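You operate a simulated robot arm through the tools that you are given. There is no shell and no other tool.

The job below is to be done with a simulated robot arm. You get a single attempt, and the scene is never put back.

## Task
Clamp mould plate P1, brush the crumbs off it, then free it and lay it in the blue tray.
Fine: green brush, back in its pot; brush only while it is clamped. Set down upright: green brush. What is to be rubbed or washed off counts as gone when no trace of it is left.

Only the result counts: the job must be done as asked and must still hold three seconds after the hand-in. Knocking over, shifting, dropping, spilling or breaking anything else fails it.

## Robot
A 7-joint arm with a two-finger gripper, fixed in place. Base frame: the origin is on the floor under the middle of its stand, x ahead of it, y to its left, z up. Readings come in cm, rad, newtons and seconds.
With the tool pointing down near the work surface it reaches from about 30 to 76 cm from the base axis. Its first joint turns from -2.897 to 2.897 rad. Payload 1.71 kg.
Tool frame: the origin (TCP) lies between the finger pads and is the grasp point; the fingertips stand 2 cm ahead of it; z points along the fingers, y is the line along which they close. The gripper opens to 9.6 cm; its body begins 11.3 cm behind the TCP.
Orientation is that of the tool frame in the base frame, as a unit quaternion [w, x, y, z]. With the fingers straight down and closing along the base's y, the tool's x points along the base's -x, its y along +y and its z along -z.

## Interface
- The arm moves only by the tool play_rows. Its argument "moves" is a list that holds one entry, the list of rows, each a list of 7 numbers: the turn, a rotation vector about the base's x, y, z in rad, then the shift along the base's x, y, z in cm, then the gripper command, from -1 (shut) to 1 (fully open), values between in proportion. In form: [[[ax, ay, az, tx, ty, tz, hand], ...]]. A call has 1 to 20 rows; each row shifts and turns the commanded pose from where the row before left it. Each row takes 0.2 s and may step no farther than 5 cm and 0.15 rad from the row before; otherwise, or with a gripper value out of range, the whole call is refused. A pose out of reach is approached as far as the arm can. The call stops where the force on the tool passes 40 N (or 10 N more than at its start, if that is more) or the arm is blocked; 0.2 s more then pass. Each finger travels about 15.3 cm/s and halts on what it meets, pressing with about 24 N; the grip force reading is that of the motor and also rises with nothing between the fingers. The clock runs only during rows and for 0.2 s after the last one: add rows that do not move to give the fingers time. It gives the time, the measured TCP pose, the force on the tool (base axes), the opening and the grip force at its end, in the units of the frame above (readings bear some noise), with the torque about the TCP (base axes, N m) and any sound that the robot's microphone picked up, and new pictures: "show" is both (left out), scene, wrist or none.
- Cameras (640 x 400 px; columns grow to the right, rows downward): "scene" is fixed at [40.1, -49.87, 149.62]; the picture's right is [1.00, 0.02, 0.00], its down [0.01, -0.53, -0.85] and it looks along [-0.01, 0.85, -0.53] (base axes); focal length 314 px, centre (320, 200). "wrist" rides on the gripper at [6.6, 1.4, -14.5] in the tool frame; the picture's right is [-0.21, 0.98, 0.00], its down [-0.88, -0.18, -0.44] and it looks along [-0.44, -0.09, 0.90] (tool axes); focal length 275 px, centre (320, 200). There is no depth. A picture from a camera that has moved, and an enlarged one, comes with that camera's place and axes in the base frame and with its lens.
- lift_body(by): moves the trunk up (or, below 0, down) by that many cm; the arm rides with it, the base frame stays. It gives what a move gives, with no picture.
- zoom(camera, box): a new picture of the part [left, top, right, bottom] of that camera's present view, enlarged. The clock stands still meanwhile.
- hand_in(): hands the job in; it is judged then, once.

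Places have to be worked out from the pictures, the camera data and where the tool is seen. Open the gripper and draw the arm clear of the work before you hand the job in, unless the task says otherwise.

The tools are called after "Emit:" as name(argument=value, ...) on one line, values as JSON. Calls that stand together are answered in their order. play_rows: Moves the arm, as the interface text tells. Its arguments: {"type":"object","properties":{"moves":{"type":"array","items":{"type":"array","items":{"type":"array","items":{"type":"number"}}}},"show":{"type":"string","enum":["both","scene","wrist","none"]}},"required":["moves"]} The other tools are called the same way: lift_body (by) moves the trunk up or down; zoom (camera, box) takes an enlarged picture of a part of a camera's view; hand_in () hands the job in.

At the start:

```text
time_s: 0.0
tcp_pos: [22.83, 38.01, 117.47]
tool_rot: [0.0, 0.0, 1.0, -0.001]
ft_force: [-0.6, -1.5, -0.3]
torque: [0.01, -0.01, -0.02]
grip_width: 9.63
grip_force: 0.2
trunk travel left (down, up): [-27.5, 11.1]
```

scene: 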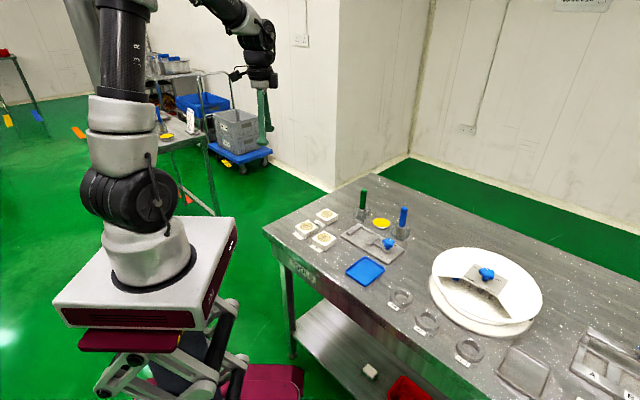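
wrist: 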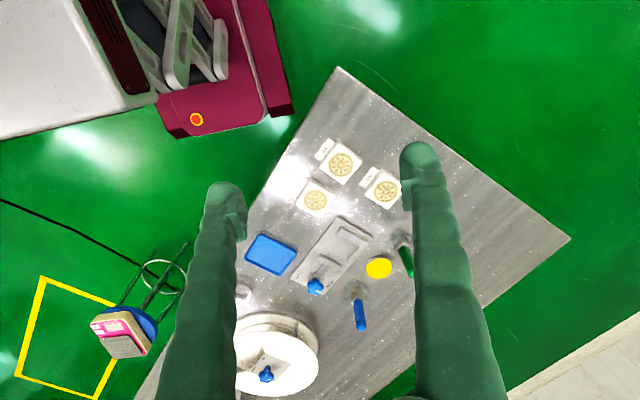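

I'll start by enlarging the views to identify plates, clamp, brush pots and tray.

Emit:
zoom(camera="scene", box=[260, 170, 420, 290])

Emit:
zoom(camera="scene", box=[380, 230, 640, 400])

Emit:
zoom(camera="wrist", box=[220, 120, 420, 340])

```text
3.33 times, centred on (340, 230) of scene
camera zoom: at [40.1, -49.87, 149.62], right [1.0, 0.02, 0.0], down [0.01, -0.53, -0.85], along [-0.01, 0.85, -0.53], focal length 1048 px, centre (253, 100)
```

zoom: 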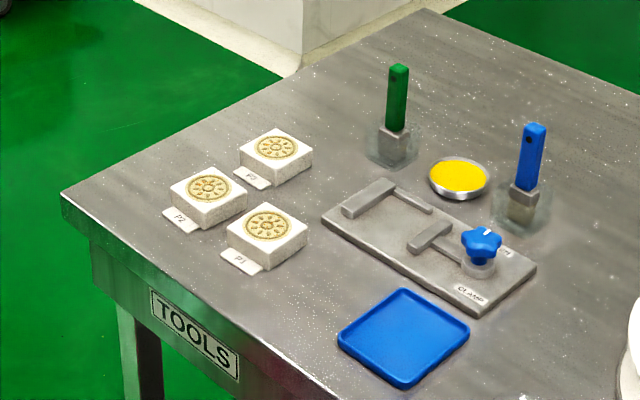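

```text
2.35 times, centred on (510, 315) of scene
camera zoom: at [40.1, -49.87, 149.62], right [1.0, 0.02, 0.0], down [0.01, -0.53, -0.85], along [-0.01, 0.85, -0.53], focal length 740 px, centre (-127, -71)
```

zoom: 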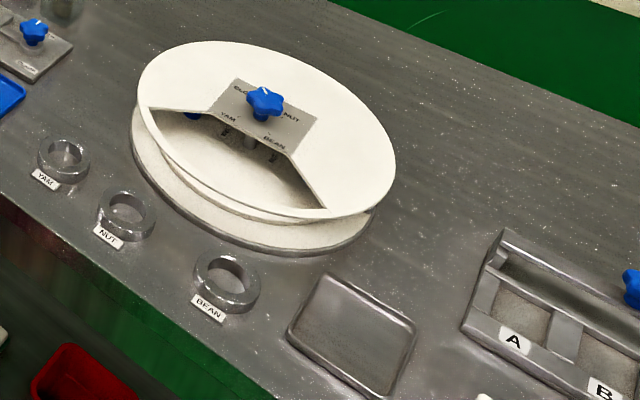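

```text
1.82 times, centred on (320, 230) of wrist
camera zoom: at [16.19, 39.52, 131.93], right [0.21, 0.98, 0.0], down [0.88, -0.18, 0.44], along [0.43, -0.09, -0.9], focal length 500 px, centre (320, 146)
```

zoom: 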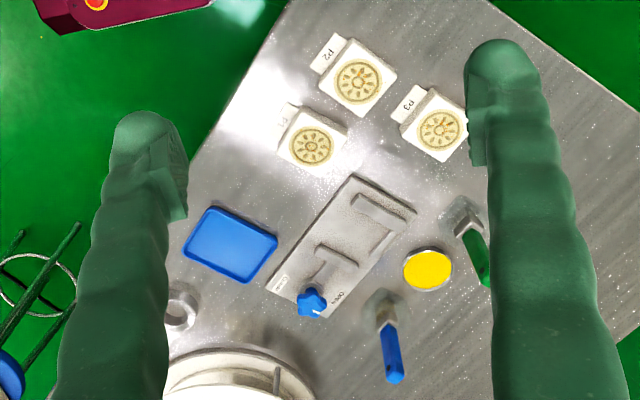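

The table top appears to be about z≈80, P1 near (40.5, 33.5), clamp knob near (61, 29), tray near (53, 20), and the green brush pot near (54.5, 49). I'll move the arm above this area to get a closer wrist view.

Emit:
play_rows(moves=[[[0, 0, 0, 3.5, -1.5, -2, 1], [0, 0, 0, 3.5, -1.5, -2, 1], [0, 0, 0, 3.5, -1.5, -2, 1], [0, 0, 0, 3.5, -1.5, -2, 1], [0, 0, 0, 3.5, -1.5, -2, 1], [0, 0, 0, 0, 0, 0, 1]]], show="both")

```text
time_s: 1.4
tcp_pos: [38.68, 30.49, 107.65]
tool_rot: [0.008, 0.0, 1.0, 0.001]
ft_force: [-0.1, -0.5, -0.3]
torque: [-0.01, -0.03, -0.01]
grip_width: 9.58
grip_force: 0.1
trunk travel left (down, up): [-27.5, 11.1]
camera wrist: at [31.88, 31.89, 122.12], right [0.21, 0.98, 0.0], down [0.87, -0.18, 0.46], along [0.45, -0.09, -0.89], focal length 275 px, centre (320, 200)
```

scene: 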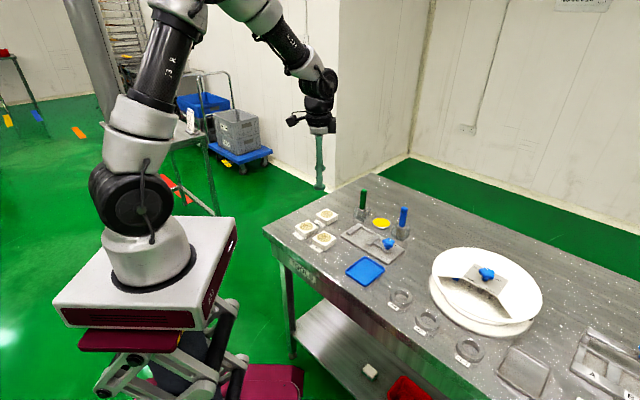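
wrist: 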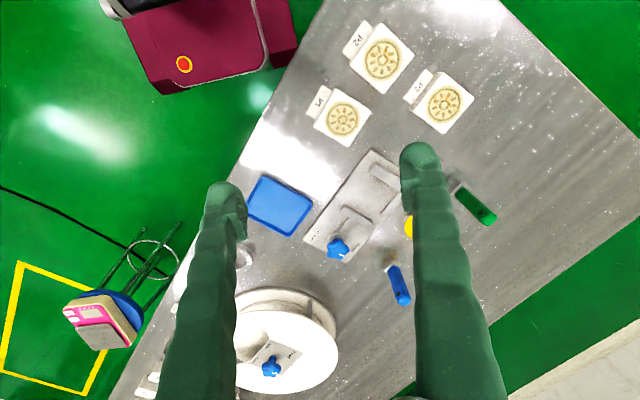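

The arm tracks roughly as commanded with some lag. I'll hold a moment and zoom in on the clamp and the plates from here.

Emit:
play_rows(moves=[[[0, 0, 0, 0, 0, 0, 1], [0, 0, 0, 0, 0, 0, 1], [0, 0, 0, 0, 0, 0, 1]]], show="none")

Emit:
zoom(camera="wrist", box=[240, 130, 420, 270])

Emit:
zoom(camera="wrist", box=[300, 10, 500, 150])

Emit:
zoom(camera="scene", box=[330, 200, 410, 265])

```text
time_s: 2.2
tcp_pos: [38.76, 30.47, 107.73]
tool_rot: [0.008, 0.0, 1.0, 0.001]
ft_force: [0.0, 0.0, 0.5]
torque: [-0.02, 0.01, -0.01]
grip_width: 9.6
grip_force: 0.0
trunk travel left (down, up): [-27.5, 11.1]
```

```text
2.86 times, centred on (330, 200) of wrist
camera zoom: at [31.9, 31.93, 122.11], right [0.21, 0.98, 0.0], down [0.87, -0.18, 0.46], along [0.45, -0.09, -0.89], focal length 786 px, centre (291, 200)
```

zoom: 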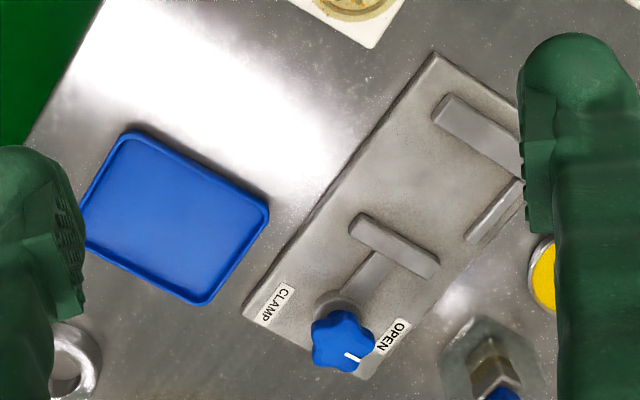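

```text
2.86 times, centred on (400, 80) of wrist
camera zoom: at [31.9, 31.93, 122.11], right [0.21, 0.98, 0.0], down [0.87, -0.18, 0.46], along [0.45, -0.09, -0.89], focal length 786 px, centre (91, 543)
```

zoom: 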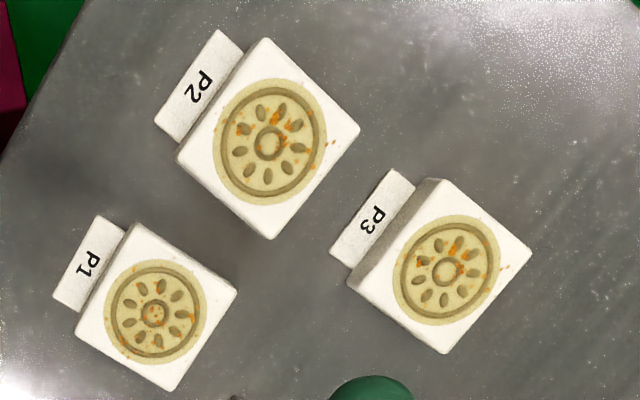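

```text
6.15 times, centred on (370, 232) of scene
camera zoom: at [40.1, -49.87, 149.62], right [1.0, 0.02, 0.0], down [0.01, -0.53, -0.85], along [-0.01, 0.85, -0.53], focal length 1935 px, centre (12, 0)
```

zoom: 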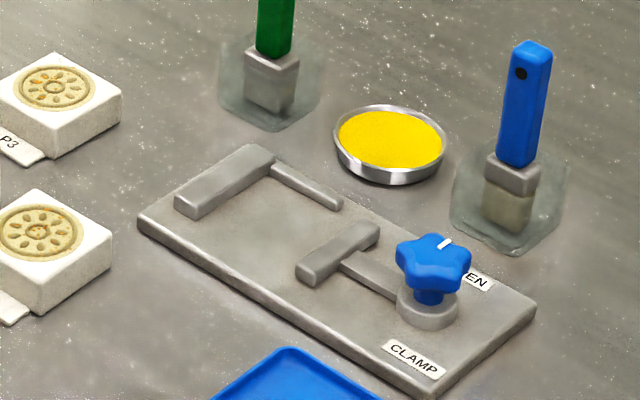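

The clamp plate has its long axis at about −45°, knob at (60.9, 29.1, 84.4), and its pointer is now at OPEN. I'll go down and toward the clamp pocket for a closer look.

Emit:
play_rows(moves=[[[0, 0, 0, 1.5, 2, -3, 1], [0, 0, 0, 1.5, 2, -3, 1], [0, 0, 0, 1.5, 2, -3, 1], [0, 0, 0, 0, 0, 0, 1], [0, 0, 0, 0, 0, 0, 1]]], show="both")

Emit:
zoom(camera="wrist", box=[240, 110, 430, 290])

```text
time_s: 3.4
tcp_pos: [43.01, 36.78, 98.67]
tool_rot: [0.007, 0.0, 1.0, 0.001]
ft_force: [0.0, 0.1, -0.2]
torque: [-0.03, 0.01, -0.01]
grip_width: 9.6
grip_force: 0.0
trunk travel left (down, up): [-27.5, 11.1]
camera wrist: at [36.3, 38.12, 113.05], right [0.21, 0.98, 0.0], down [0.87, -0.18, 0.46], along [0.45, -0.09, -0.89], focal length 275 px, centre (320, 200)
```

scene: 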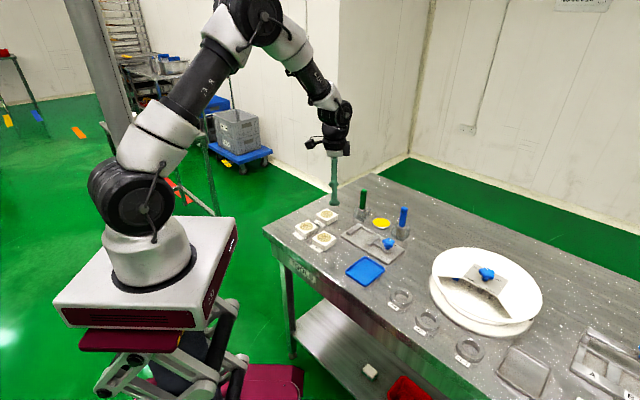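
wrist: 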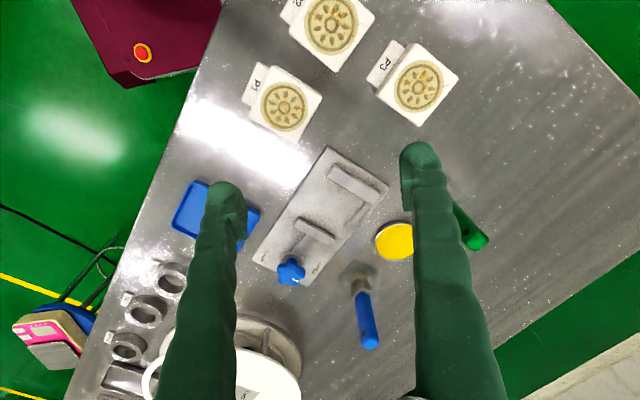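

```text
2.22 times, centred on (335, 200) of wrist
camera zoom: at [36.3, 38.12, 113.05], right [0.21, 0.98, 0.0], down [0.87, -0.18, 0.46], along [0.45, -0.09, -0.89], focal length 612 px, centre (287, 200)
```

zoom: 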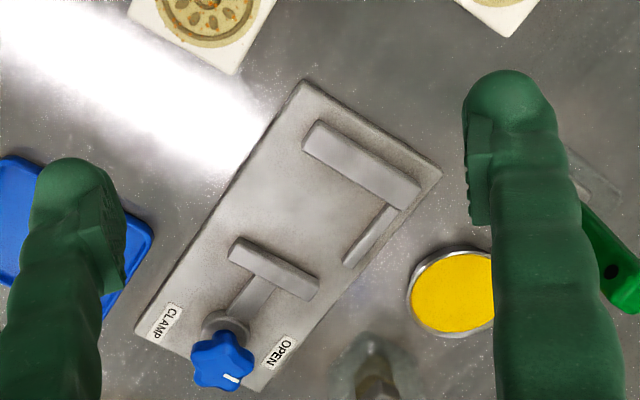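

Zooming further into the clamp pocket and P1 for dimensions.

Emit:
zoom(camera="wrist", box=[290, 135, 390, 215])

Emit:
zoom(camera="wrist", box=[260, 205, 360, 290])

Emit:
zoom(camera="wrist", box=[230, 50, 340, 150])

Emit:
zoom(camera="scene", box=[285, 195, 405, 270])

```text
5.00 times, centred on (340, 175) of wrist
camera zoom: at [36.3, 38.12, 113.05], right [0.21, 0.98, 0.0], down [0.87, -0.18, 0.46], along [0.45, -0.09, -0.89], focal length 1376 px, centre (220, 325)
```

zoom: 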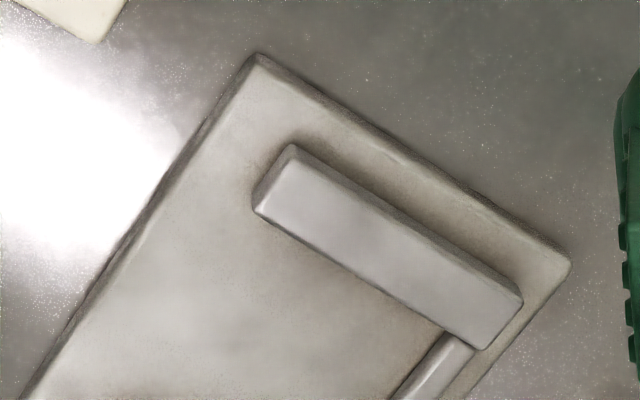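

```text
4.71 times, centred on (310, 248) of wrist
camera zoom: at [36.3, 38.12, 113.05], right [0.21, 0.98, 0.0], down [0.87, -0.18, 0.46], along [0.45, -0.09, -0.89], focal length 1295 px, centre (367, -24)
```

zoom: 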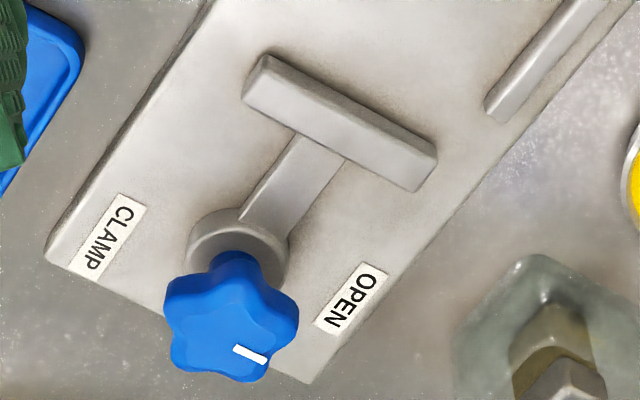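

```text
4.00 times, centred on (285, 100) of wrist
camera zoom: at [36.3, 38.12, 113.05], right [0.21, 0.98, 0.0], down [0.87, -0.18, 0.46], along [0.45, -0.09, -0.89], focal length 1101 px, centre (460, 600)
```

zoom: 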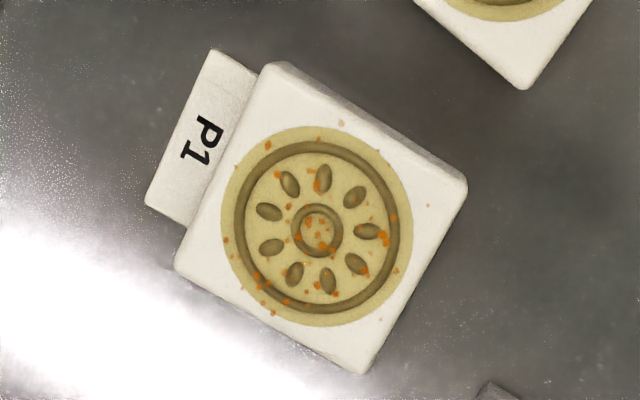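

```text
5.33 times, centred on (345, 232) of scene
camera zoom: at [40.1, -49.87, 149.62], right [1.0, 0.02, 0.0], down [0.01, -0.53, -0.85], along [-0.01, 0.85, -0.53], focal length 1677 px, centre (187, 27)
```

zoom: 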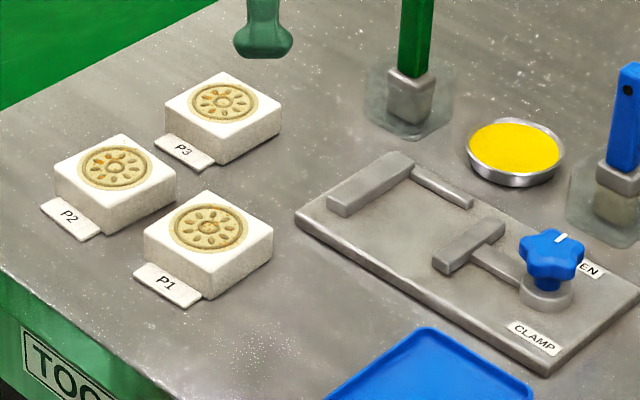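

Everything is at 45° to the base axes: P1 top centre is about (39.96, 33.68, 82.4) and about 6 cm wide, and the clamp pocket centre is about (53.7, 36.3). The jaws close along (0.707, −0.707), so I'll grip P1 along (0.707, 0.707), which means yawing −45°. I'll do that above P1 now.

Emit:
play_rows(moves=[[[0, 0.002, -0.131, -0.5, -0.51, -1.28, 1], [0, 0.002, -0.131, -0.5, -0.51, -1.28, 1], [0, 0.002, -0.131, -0.5, -0.51, -1.28, 1], [0, 0.002, -0.131, -0.5, -0.51, -1.28, 1], [0, 0.002, -0.131, -0.5, -0.51, -1.28, 1], [0, 0.002, -0.131, -0.5, -0.51, -1.28, 1], [0, 0, 0, 0, 0, 0, 1], [0, 0, 0, 0, 0, 0, 1]]], show="both")

```text
time_s: 5.2
tcp_pos: [39.87, 33.49, 91.11]
tool_rot: [0.002, 0.384, 0.923, -0.002]
ft_force: [0.1, -0.1, 0.8]
torque: [0.02, 0.0, 0.03]
grip_width: 9.6
grip_force: 0.1
trunk travel left (down, up): [-27.5, 11.1]
camera wrist: at [36.24, 39.24, 105.55], right [0.84, 0.55, 0.0], down [0.49, -0.75, 0.45], along [0.24, -0.38, -0.89], focal length 275 px, centre (320, 200)
```

scene: 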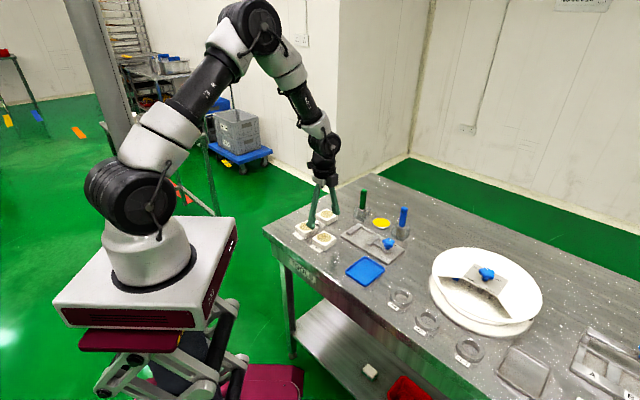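
wrist: 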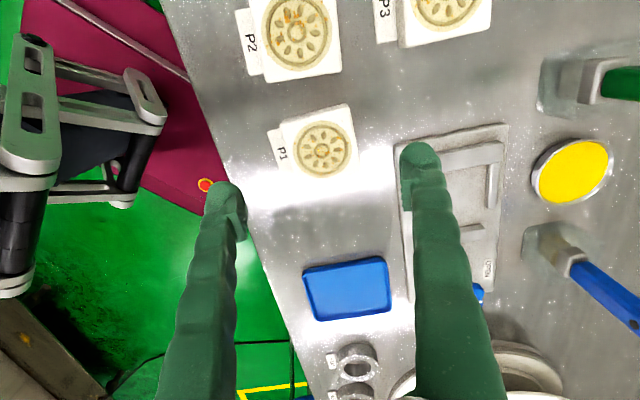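

The yaw is right. I'll zoom on P1 and its tag from this nearer view.

Emit:
zoom(camera="wrist", box=[250, 80, 390, 190])

Emit:
zoom(camera="wrist", box=[190, 130, 450, 260])

Emit:
zoom(camera="scene", box=[290, 170, 350, 260])

```text
3.64 times, centred on (320, 135) of wrist
camera zoom: at [36.24, 39.24, 105.55], right [0.84, 0.55, 0.0], down [0.49, -0.75, 0.45], along [0.24, -0.38, -0.89], focal length 1001 px, centre (320, 436)
```

zoom: 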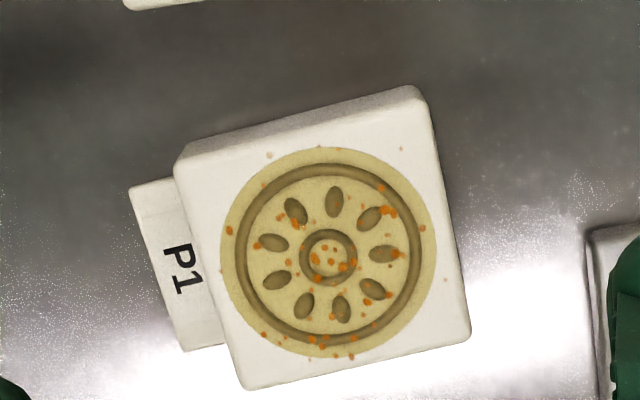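

```text
2.46 times, centred on (320, 195) of wrist
camera zoom: at [36.24, 39.24, 105.55], right [0.84, 0.55, 0.0], down [0.49, -0.75, 0.45], along [0.24, -0.38, -0.89], focal length 678 px, centre (320, 212)
```

zoom: 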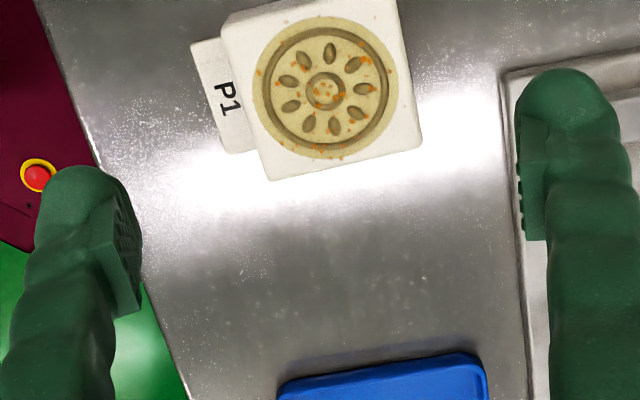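

```text
4.44 times, centred on (320, 215) of scene
camera zoom: at [40.1, -49.87, 149.62], right [1.0, 0.02, 0.0], down [0.01, -0.53, -0.85], along [-0.01, 0.85, -0.53], focal length 1397 px, centre (320, 133)
```

zoom: 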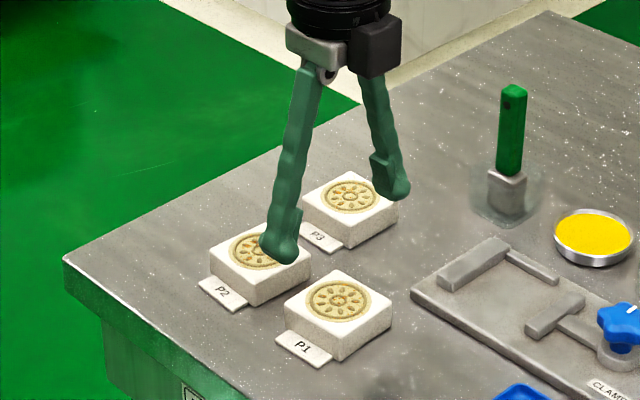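

P1 is centred at about (40.0, 33.7) with its side direction at about 47° azimuth. I'll trim the yaw by +0.04 rad and come down to z≈85, with the tips just above plate-top level, to check alignment.

Emit:
play_rows(moves=[[[0, 0, 0.02, 0.07, 0.1, -2, 1], [0, 0, 0.02, 0.06, 0.1, -2, 1], [0, 0, 0, 0, 0, -1.5, 1], [0, 0, 0, 0, 0, -0.8, 1], [0, 0, 0, 0, 0, 0, 1], [0, 0, 0, 0, 0, 0, 1]]], show="both")

Emit:
zoom(camera="wrist", box=[180, 30, 460, 230])

Emit:
zoom(camera="scene", box=[280, 180, 370, 260])

```text
time_s: 6.6
tcp_pos: [40.11, 33.73, 84.69]
tool_rot: [0.0, 0.364, 0.931, -0.002]
ft_force: [1.1, 0.5, 0.5]
torque: [0.01, 0.0, -0.01]
grip_width: 9.6
grip_force: 0.1
trunk travel left (down, up): [-27.5, 11.1]
camera wrist: at [36.24, 39.25, 99.16], right [0.82, 0.58, 0.0], down [0.52, -0.73, 0.45], along [0.26, -0.37, -0.89], focal length 275 px, centre (320, 200)
```

scene: 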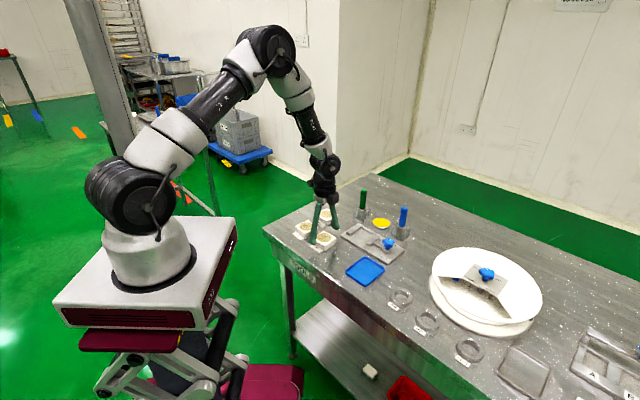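
wrist: 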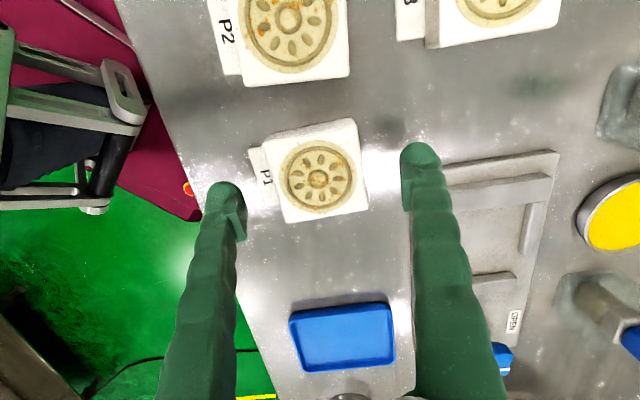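

```text
2.00 times, centred on (320, 130) of wrist
camera zoom: at [36.24, 39.25, 99.16], right [0.82, 0.58, 0.0], down [0.52, -0.73, 0.45], along [0.26, -0.37, -0.89], focal length 551 px, centre (320, 340)
```

zoom: 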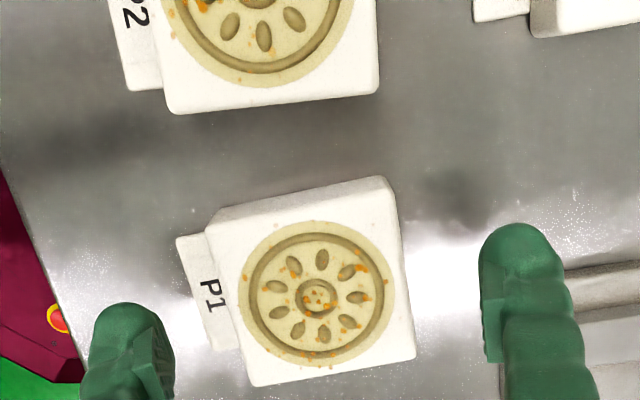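

```text
5.00 times, centred on (325, 220) of scene
camera zoom: at [40.1, -49.87, 149.62], right [1.0, 0.02, 0.0], down [0.01, -0.53, -0.85], along [-0.01, 0.85, -0.53], focal length 1572 px, centre (295, 100)
```

zoom: 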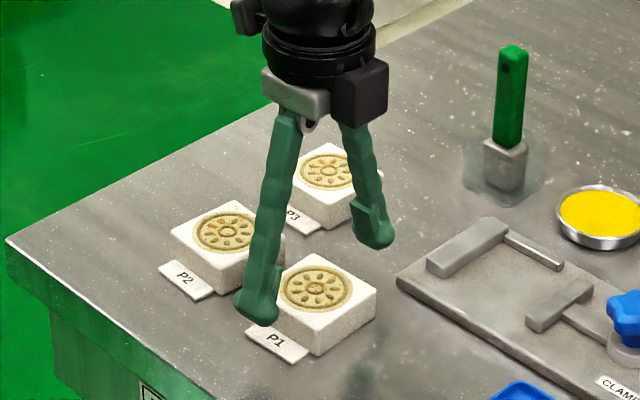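

The fingers straddle P1 symmetrically. I'll go down to z≈82.8 (tips just above the tag) and close.

Emit:
play_rows(moves=[[[0, 0, 0, -0.05, 0, -1.0, 1], [0, 0, 0, 0, 0, -0.9, 1], [0, 0, 0, 0, 0, 0, 1], [0, 0, 0, 0, 0, 0, 0.5], [0, 0, 0, 0, 0, 0, 0.2], [0, 0, 0, 0, 0, 0, 0], [0, 0, 0, 0, 0, 0, -0.5], [0, 0, 0, 0, 0, 0, -1], [0, 0, 0, 0, 0, 0, -1], [0, 0, 0, 0, 0, 0, -1]]], show="both")

Emit:
zoom(camera="scene", box=[280, 180, 370, 260])

```text
time_s: 8.8
tcp_pos: [40.21, 33.68, 82.83]
tool_rot: [0.0, 0.364, 0.931, -0.002]
ft_force: [-0.3, -1.6, -0.6]
torque: [0.03, -0.04, -0.03]
grip_width: 5.89
grip_force: 24.4
trunk travel left (down, up): [-27.5, 11.1]
camera wrist: at [36.24, 39.3, 97.26], right [0.82, 0.58, 0.0], down [0.52, -0.73, 0.45], along [0.26, -0.37, -0.89], focal length 275 px, centre (320, 200)
```

scene: 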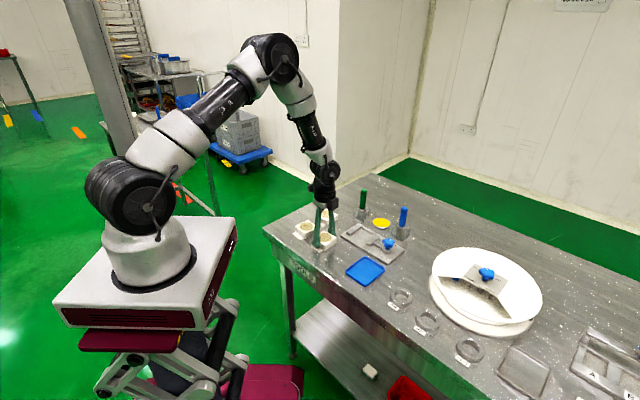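
wrist: 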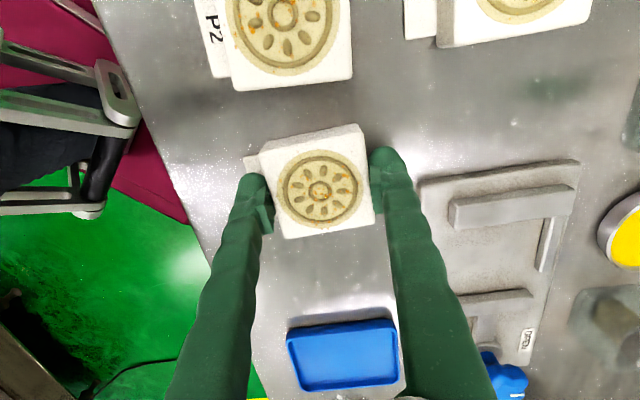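

```text
5.00 times, centred on (325, 220) of scene
camera zoom: at [40.1, -49.87, 149.62], right [1.0, 0.02, 0.0], down [0.01, -0.53, -0.85], along [-0.01, 0.85, -0.53], focal length 1572 px, centre (295, 100)
```

zoom: 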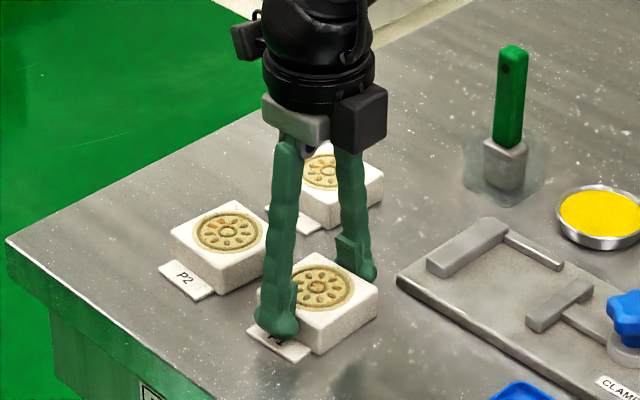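

P1 is gripped at 5.9 cm. I'll lift slowly by 4 cm and check whether the tag comes along.

Emit:
play_rows(moves=[[[0, 0, 0, 0, 0, 0.5, -1], [0, 0, 0, 0, 0, 1, -1], [0, 0, 0, 0, 0, 1.5, -1], [0, 0, 0, 0, 0, 1.5, -1], [0, 0, 0, 0, 0, 0, -1], [0, 0, 0, 0, 0, 0, -1]]], show="both")

Emit:
zoom(camera="scene", box=[280, 180, 370, 260])

Emit:
zoom(camera="wrist", box=[220, 90, 440, 260])

```text
time_s: 10.2
tcp_pos: [40.02, 33.88, 87.38]
tool_rot: [0.001, 0.364, 0.931, -0.002]
ft_force: [0.2, -0.1, -2.0]
torque: [0.02, 0.02, 0.0]
grip_width: 5.88
grip_force: 23.9
trunk travel left (down, up): [-27.5, 11.1]
camera wrist: at [36.16, 39.42, 101.85], right [0.82, 0.58, 0.0], down [0.52, -0.73, 0.45], along [0.26, -0.37, -0.89], focal length 275 px, centre (320, 200)
```

scene: 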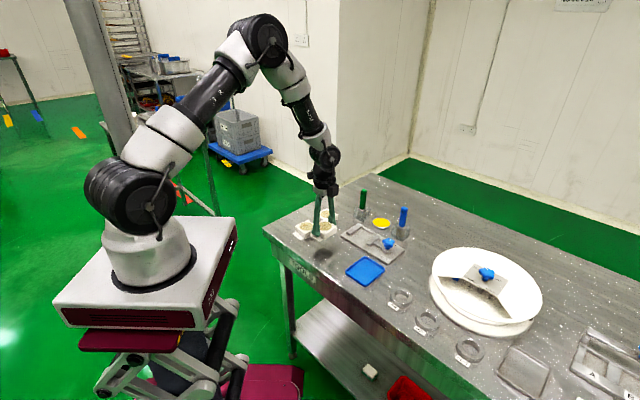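
wrist: 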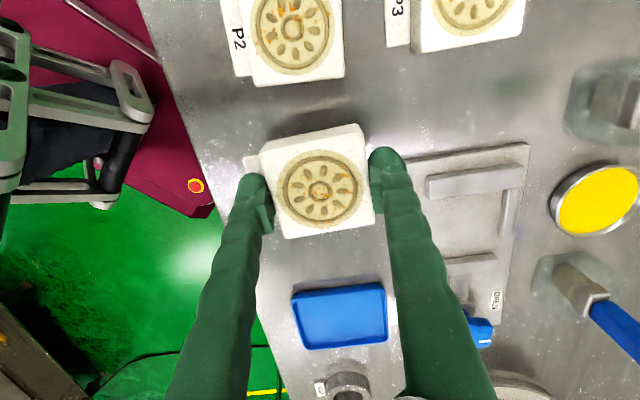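

```text
5.00 times, centred on (325, 220) of scene
camera zoom: at [40.1, -49.87, 149.62], right [1.0, 0.02, 0.0], down [0.01, -0.53, -0.85], along [-0.01, 0.85, -0.53], focal length 1572 px, centre (295, 100)
```

zoom: 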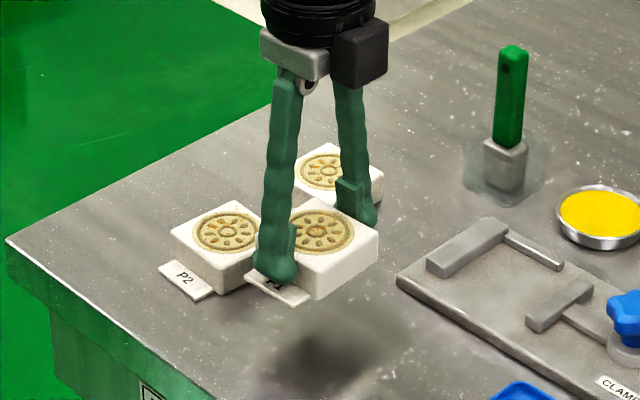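

```text
2.35 times, centred on (330, 175) of wrist
camera zoom: at [36.16, 39.42, 101.85], right [0.82, 0.58, 0.0], down [0.52, -0.73, 0.45], along [0.26, -0.37, -0.89], focal length 648 px, centre (296, 259)
```

zoom: 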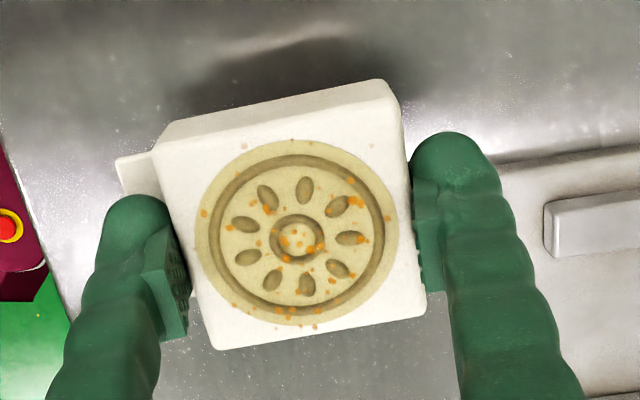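

The tag is part of the plate (it stays on the −v side, the clamp's open side). Before placing, I'll refine the clamp pocket geometry with high-magnification views.

Emit:
zoom(camera="scene", box=[338, 216, 408, 262])

Emit:
zoom(camera="wrist", box=[400, 130, 550, 340])

Emit:
zoom(camera="scene", box=[350, 180, 380, 225])

```text
8.70 times, centred on (373, 239) of scene
camera zoom: at [40.1, -49.87, 149.62], right [1.0, 0.02, 0.0], down [0.01, -0.53, -0.85], along [-0.01, 0.85, -0.53], focal length 2734 px, centre (-141, -139)
```

zoom: 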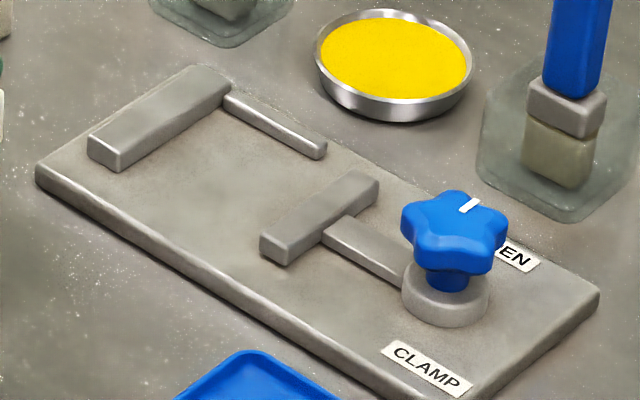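

```text
1.90 times, centred on (475, 235) of wrist
camera zoom: at [36.16, 39.42, 101.85], right [0.82, 0.58, 0.0], down [0.52, -0.73, 0.45], along [0.26, -0.37, -0.89], focal length 524 px, centre (25, 133)
```

zoom: 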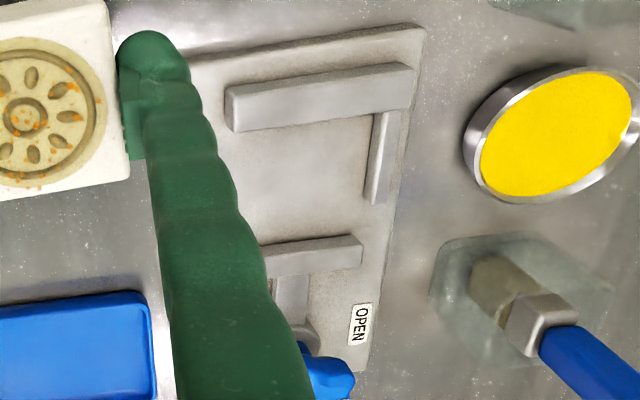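

```text
8.89 times, centred on (365, 202) of scene
camera zoom: at [40.1, -49.87, 149.62], right [1.0, 0.02, 0.0], down [0.01, -0.53, -0.85], along [-0.01, 0.85, -0.53], focal length 2795 px, centre (-80, 178)
```

zoom: 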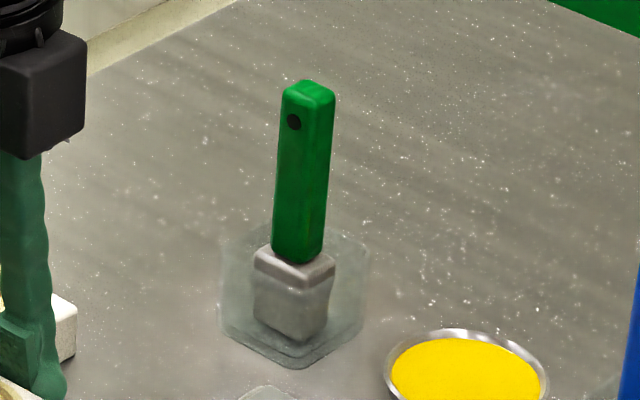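

Refined geometry: table z≈79.9, clamp bed z≈80.9, and a pocket 7.1 cm wide between the jaws, centred for the plate at about (53.4, 36.2). The plate is centred on the TCP. I'll move over the pocket at a safe height and trim the yaw to 45°.

Emit:
play_rows(moves=[[[0, 0, -0.01, 1.5, 0.3, 1.2, -1], [0, 0, -0.01, 3, 0.5, 0.9, -1], [0, 0, -0.01, 3, 0.5, 0.2, -1], [0, 0, -0.01, 3, 0.5, 0, -1], [0, 0, 0, 2.0, 0.3, 0, -1], [0, 0, 0, 0.9, 0.2, 0, -1], [0, 0, 0, 0, 0, 0, -1], [0, 0, 0, 0, 0, 0, -1]]], show="both")

Emit:
zoom(camera="scene", box=[320, 195, 410, 260])

Emit:
zoom(camera="wrist", box=[220, 90, 440, 260])

```text
time_s: 12.0
tcp_pos: [53.45, 36.16, 89.8]
tool_rot: [0.001, 0.382, 0.924, -0.003]
ft_force: [0.9, 0.3, -0.6]
torque: [0.02, -0.02, -0.01]
grip_width: 5.87
grip_force: 24.4
trunk travel left (down, up): [-27.5, 11.1]
camera wrist: at [49.8, 41.83, 104.19], right [0.84, 0.55, 0.0], down [0.49, -0.75, 0.45], along [0.24, -0.38, -0.89], focal length 275 px, centre (320, 200)
```

scene: 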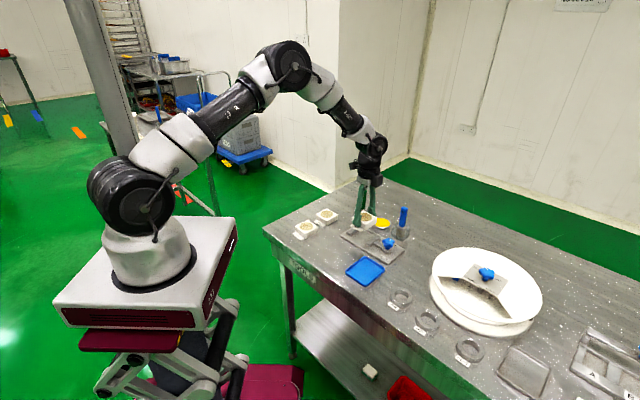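
wrist: 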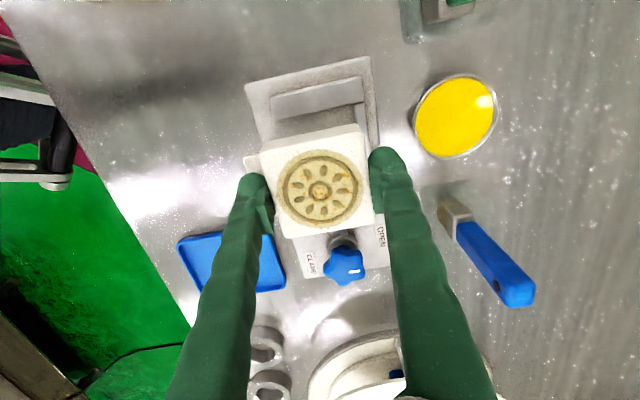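

```text
6.15 times, centred on (365, 228) of scene
camera zoom: at [40.1, -49.87, 149.62], right [1.0, 0.02, 0.0], down [0.01, -0.53, -0.85], along [-0.01, 0.85, -0.53], focal length 1935 px, centre (43, 31)
```

zoom: 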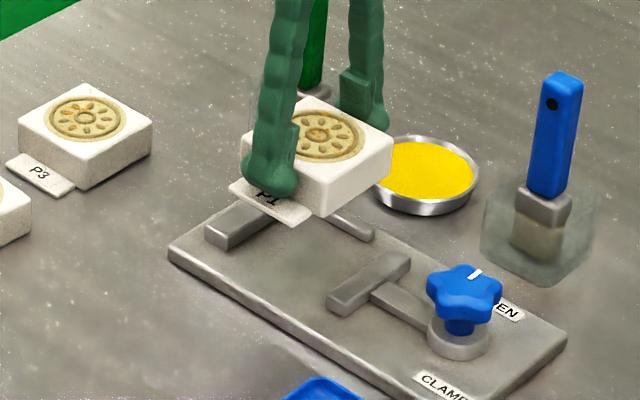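

```text
2.35 times, centred on (330, 175) of wrist
camera zoom: at [49.8, 41.83, 104.19], right [0.84, 0.55, 0.0], down [0.49, -0.75, 0.45], along [0.24, -0.38, -0.89], focal length 648 px, centre (296, 259)
```

zoom: 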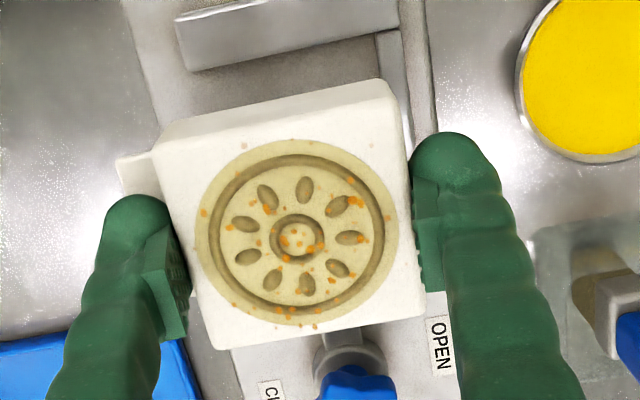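

Alignment looks good: there's clearance to the fixed jaw, moving jaw and side guide. I'll lower to just above the bed and check.

Emit:
play_rows(moves=[[[0, 0, 0, 0, 0, -1.5, -1], [0, 0, 0, 0, 0, -1.5, -1], [0, 0, 0, 0, 0, -1.2, -1], [0, 0, 0, 0, 0, -0.8, -1], [0, 0, 0, 0, 0, -0.4, -1], [0, 0, 0, 0, 0, 0, -1], [0, 0, 0, 0, 0, 0, -1]]], show="both")

Emit:
zoom(camera="scene", box=[330, 205, 410, 265])

```text
time_s: 13.6
tcp_pos: [53.43, 36.19, 84.16]
tool_rot: [0.002, 0.383, 0.924, -0.003]
ft_force: [0.9, 0.3, -1.1]
torque: [-0.04, 0.0, -0.02]
grip_width: 5.93
grip_force: 23.7
trunk travel left (down, up): [-27.5, 11.1]
camera wrist: at [49.76, 41.92, 98.66], right [0.84, 0.55, 0.0], down [0.49, -0.75, 0.45], along [0.24, -0.38, -0.89], focal length 275 px, centre (320, 200)
```

scene: 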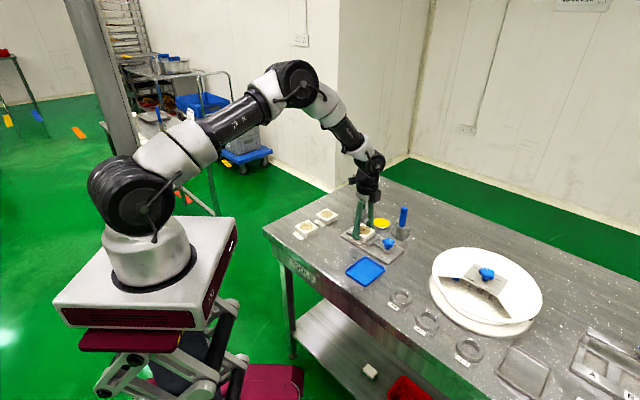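
wrist: 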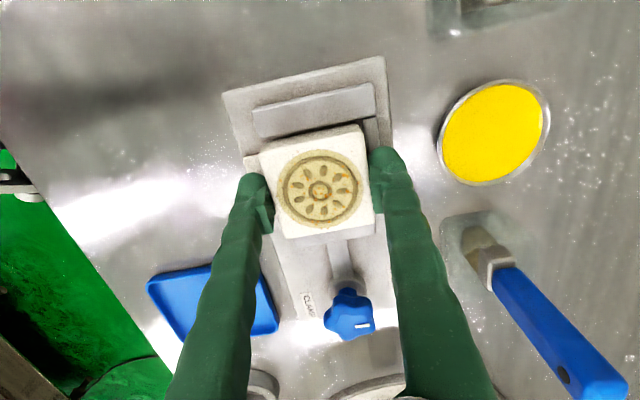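

```text
6.67 times, centred on (370, 235) of scene
camera zoom: at [40.1, -49.87, 149.62], right [1.0, 0.02, 0.0], down [0.01, -0.53, -0.85], along [-0.01, 0.85, -0.53], focal length 2096 px, centre (-13, -33)
```

zoom: 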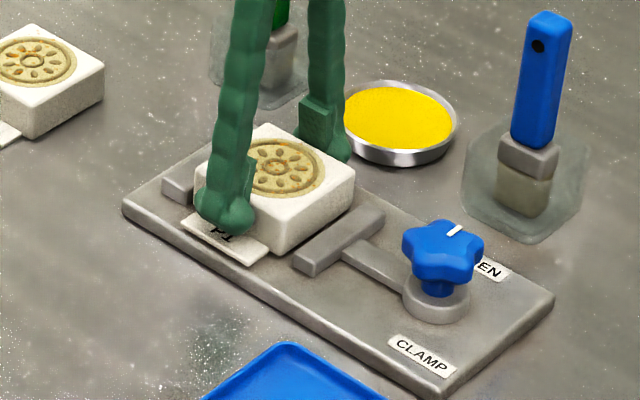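

The plate sits in the pocket just above the bed. I'll lower in fine steps until the force shows contact.

Emit:
play_rows(moves=[[[0, 0, 0, 0, 0, -0.1, -1], [0, 0, 0, 0, 0, -0.1, -1], [0, 0, 0, 0, 0, 0, -1], [0, 0, 0, 0, 0, 0, -1]]], show="none")

```text
time_s: 14.6
tcp_pos: [53.49, 36.18, 84.04]
tool_rot: [0.001, 0.383, 0.924, -0.003]
ft_force: [-0.4, -0.1, -1.9]
torque: [0.0, 0.01, 0.02]
grip_width: 5.85
grip_force: 24.4
trunk travel left (down, up): [-27.5, 11.1]
```

Emit:
play_rows(moves=[[[0, 0, 0, 0, 0, -0.1, -1], [0, 0, 0, 0, 0, -0.1, -1], [0, 0, 0, 0, 0, 0, -1], [0, 0, 0, 0, 0, 0, -1]]], show="none")

```text
time_s: 15.6
tcp_pos: [53.55, 36.18, 83.99]
tool_rot: [0.001, 0.383, 0.924, -0.001]
ft_force: [1.9, 1.1, 16.6]
torque: [-0.03, 0.2, -0.04]
grip_width: 5.9
grip_force: 23.6
trunk travel left (down, up): [-27.5, 11.1]
```

Contact at TCP z≈84.0 (16 N). I'll ease off the pressure and release the plate.

Emit:
play_rows(moves=[[[0, 0, 0, 0, 0, 0.1, -1], [0, 0, 0, 0, 0, 0.05, -1], [0, 0, 0, 0, 0, 0, -0.3], [0, 0, 0, 0, 0, 0, 0.3], [0, 0, 0, 0, 0, 0, 0.6], [0, 0, 0, 0, 0, 0, 0.9], [0, 0, 0, 0, 0, 0, 0.9]]], show="both")

Emit:
zoom(camera="scene", box=[330, 205, 410, 265])

```text
time_s: 17.2
tcp_pos: [53.46, 36.16, 83.98]
tool_rot: [0.0, 0.382, 0.924, -0.002]
ft_force: [0.0, 0.2, -0.4]
torque: [0.01, 0.01, -0.01]
grip_width: 9.12
grip_force: 0.1
trunk travel left (down, up): [-27.5, 11.1]
camera wrist: at [49.74, 41.85, 98.45], right [0.84, 0.55, 0.0], down [0.49, -0.75, 0.45], along [0.24, -0.38, -0.89], focal length 275 px, centre (320, 200)
```

scene: 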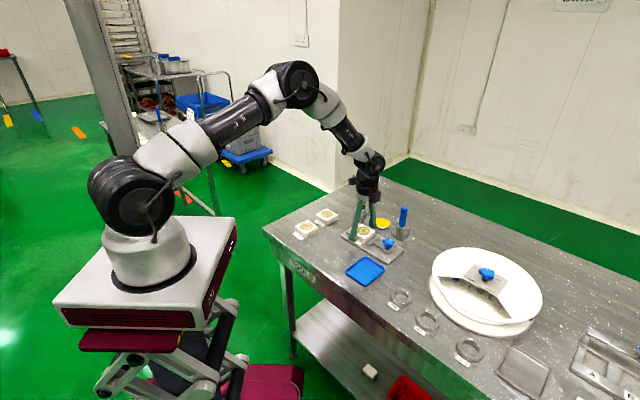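
wrist: 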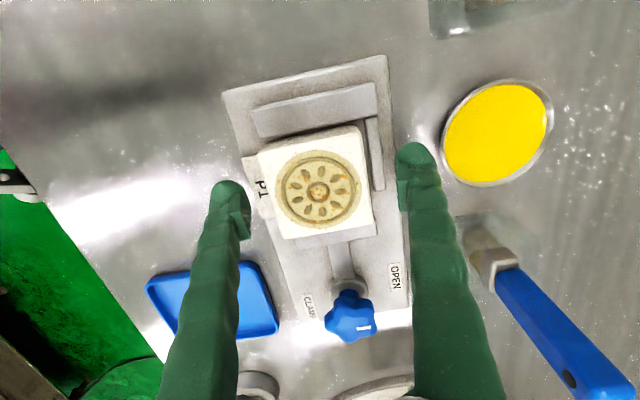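

```text
6.67 times, centred on (370, 235) of scene
camera zoom: at [40.1, -49.87, 149.62], right [1.0, 0.02, 0.0], down [0.01, -0.53, -0.85], along [-0.01, 0.85, -0.53], focal length 2096 px, centre (-13, -33)
```

zoom: 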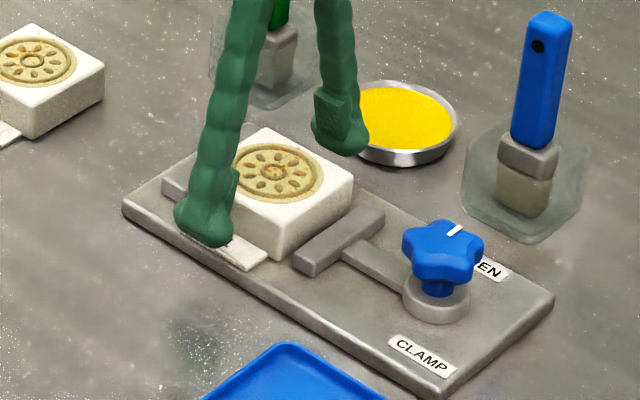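

P1 rests in the open clamp. I'll rise and move over the knob at about (60.8, 28.9), then look at it from above.

Emit:
play_rows(moves=[[[0, 0, 0, 0, 0, 2, 0.9], [0, 0, 0, 0, 0, 3.5, 0.9], [0, 0, 0, 0, 0, 3.5, 0.9], [0, 0, 0, 2.4, -2.4, 1, 0.9], [0, 0, 0, 2.5, -2.5, 0, 0.9], [0, 0, 0, 2.4, -2.4, 0, 0.9], [0, 0, 0, 0, 0, 0, 0.9], [0, 0, 0, 0, 0, 0, 0.9]]], show="both")

Emit:
zoom(camera="wrist", box=[220, 60, 420, 240])

Emit:
zoom(camera="scene", box=[330, 205, 410, 265])

```text
time_s: 19.0
tcp_pos: [60.94, 28.55, 94.07]
tool_rot: [0.001, 0.382, 0.924, -0.003]
ft_force: [0.5, 1.0, 0.1]
torque: [-0.05, 0.04, 0.02]
grip_width: 9.12
grip_force: 0.0
trunk travel left (down, up): [-27.5, 11.1]
camera wrist: at [57.22, 34.31, 108.51], right [0.84, 0.55, 0.0], down [0.49, -0.75, 0.45], along [0.24, -0.38, -0.89], focal length 275 px, centre (320, 200)
```

scene: 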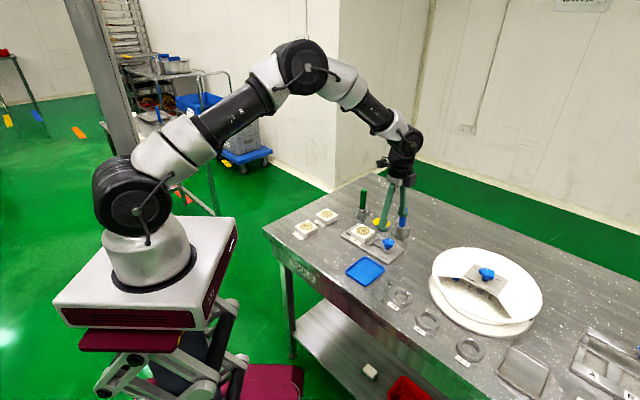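
wrist: 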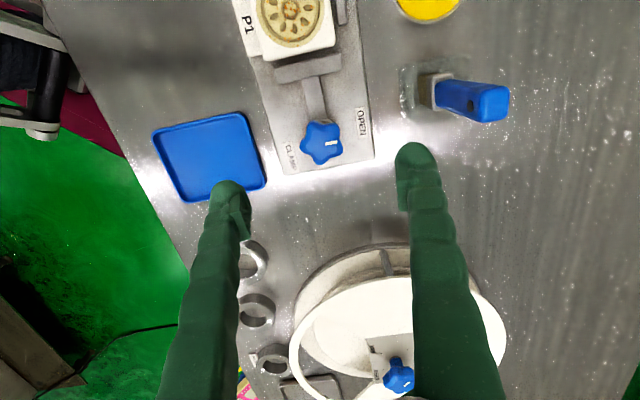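

```text
2.22 times, centred on (320, 150) of wrist
camera zoom: at [57.22, 34.31, 108.51], right [0.84, 0.55, 0.0], down [0.49, -0.75, 0.45], along [0.24, -0.38, -0.89], focal length 612 px, centre (320, 311)
```

zoom: 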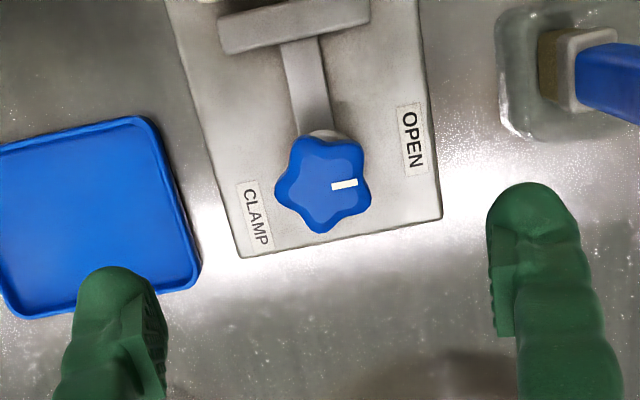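

```text
6.67 times, centred on (370, 235) of scene
camera zoom: at [40.1, -49.87, 149.62], right [1.0, 0.02, 0.0], down [0.01, -0.53, -0.85], along [-0.01, 0.85, -0.53], focal length 2096 px, centre (-13, -33)
```

zoom: 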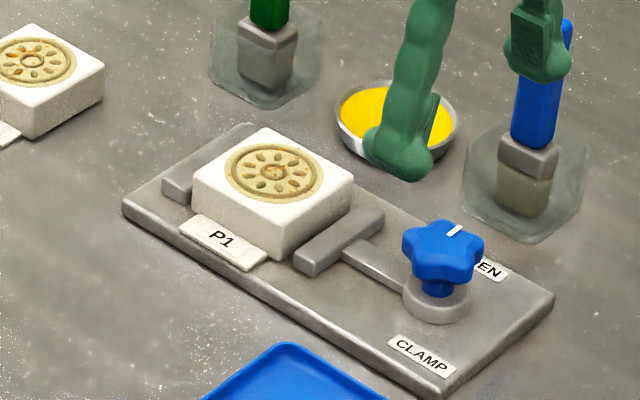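

The knob's pointer faces OPEN (≈+45° azimuth) and the CLAMP label lies at about −105°, so a clockwise turn of about 150° is expected. I'll zoom on the knob to see the lobe orientation.

Emit:
zoom(camera="wrist", box=[285, 100, 365, 180])

Emit:
zoom(camera="scene", box=[370, 225, 410, 260])

```text
5.00 times, centred on (325, 140) of wrist
camera zoom: at [57.22, 34.31, 108.51], right [0.84, 0.55, 0.0], down [0.49, -0.75, 0.45], along [0.24, -0.38, -0.89], focal length 1376 px, centre (295, 500)
```

zoom: 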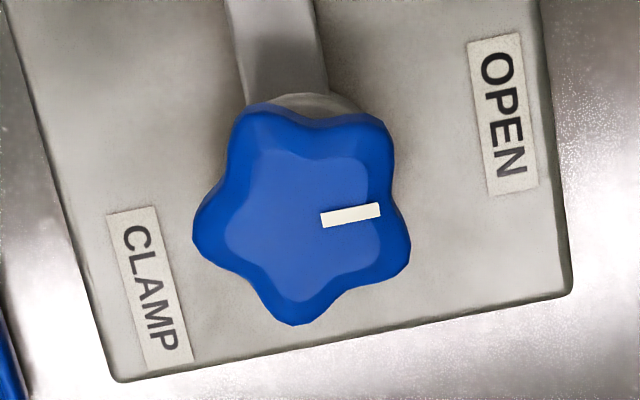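

```text
11.43 times, centred on (390, 242) of scene
camera zoom: at [40.1, -49.87, 149.62], right [1.0, 0.02, 0.0], down [0.01, -0.53, -0.85], along [-0.01, 0.85, -0.53], focal length 3593 px, centre (-480, -286)
```

zoom: 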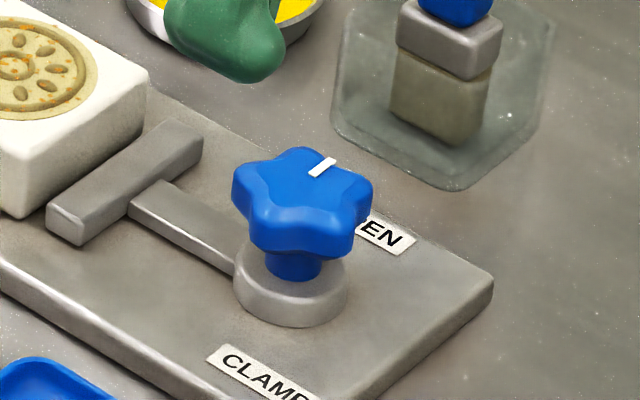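

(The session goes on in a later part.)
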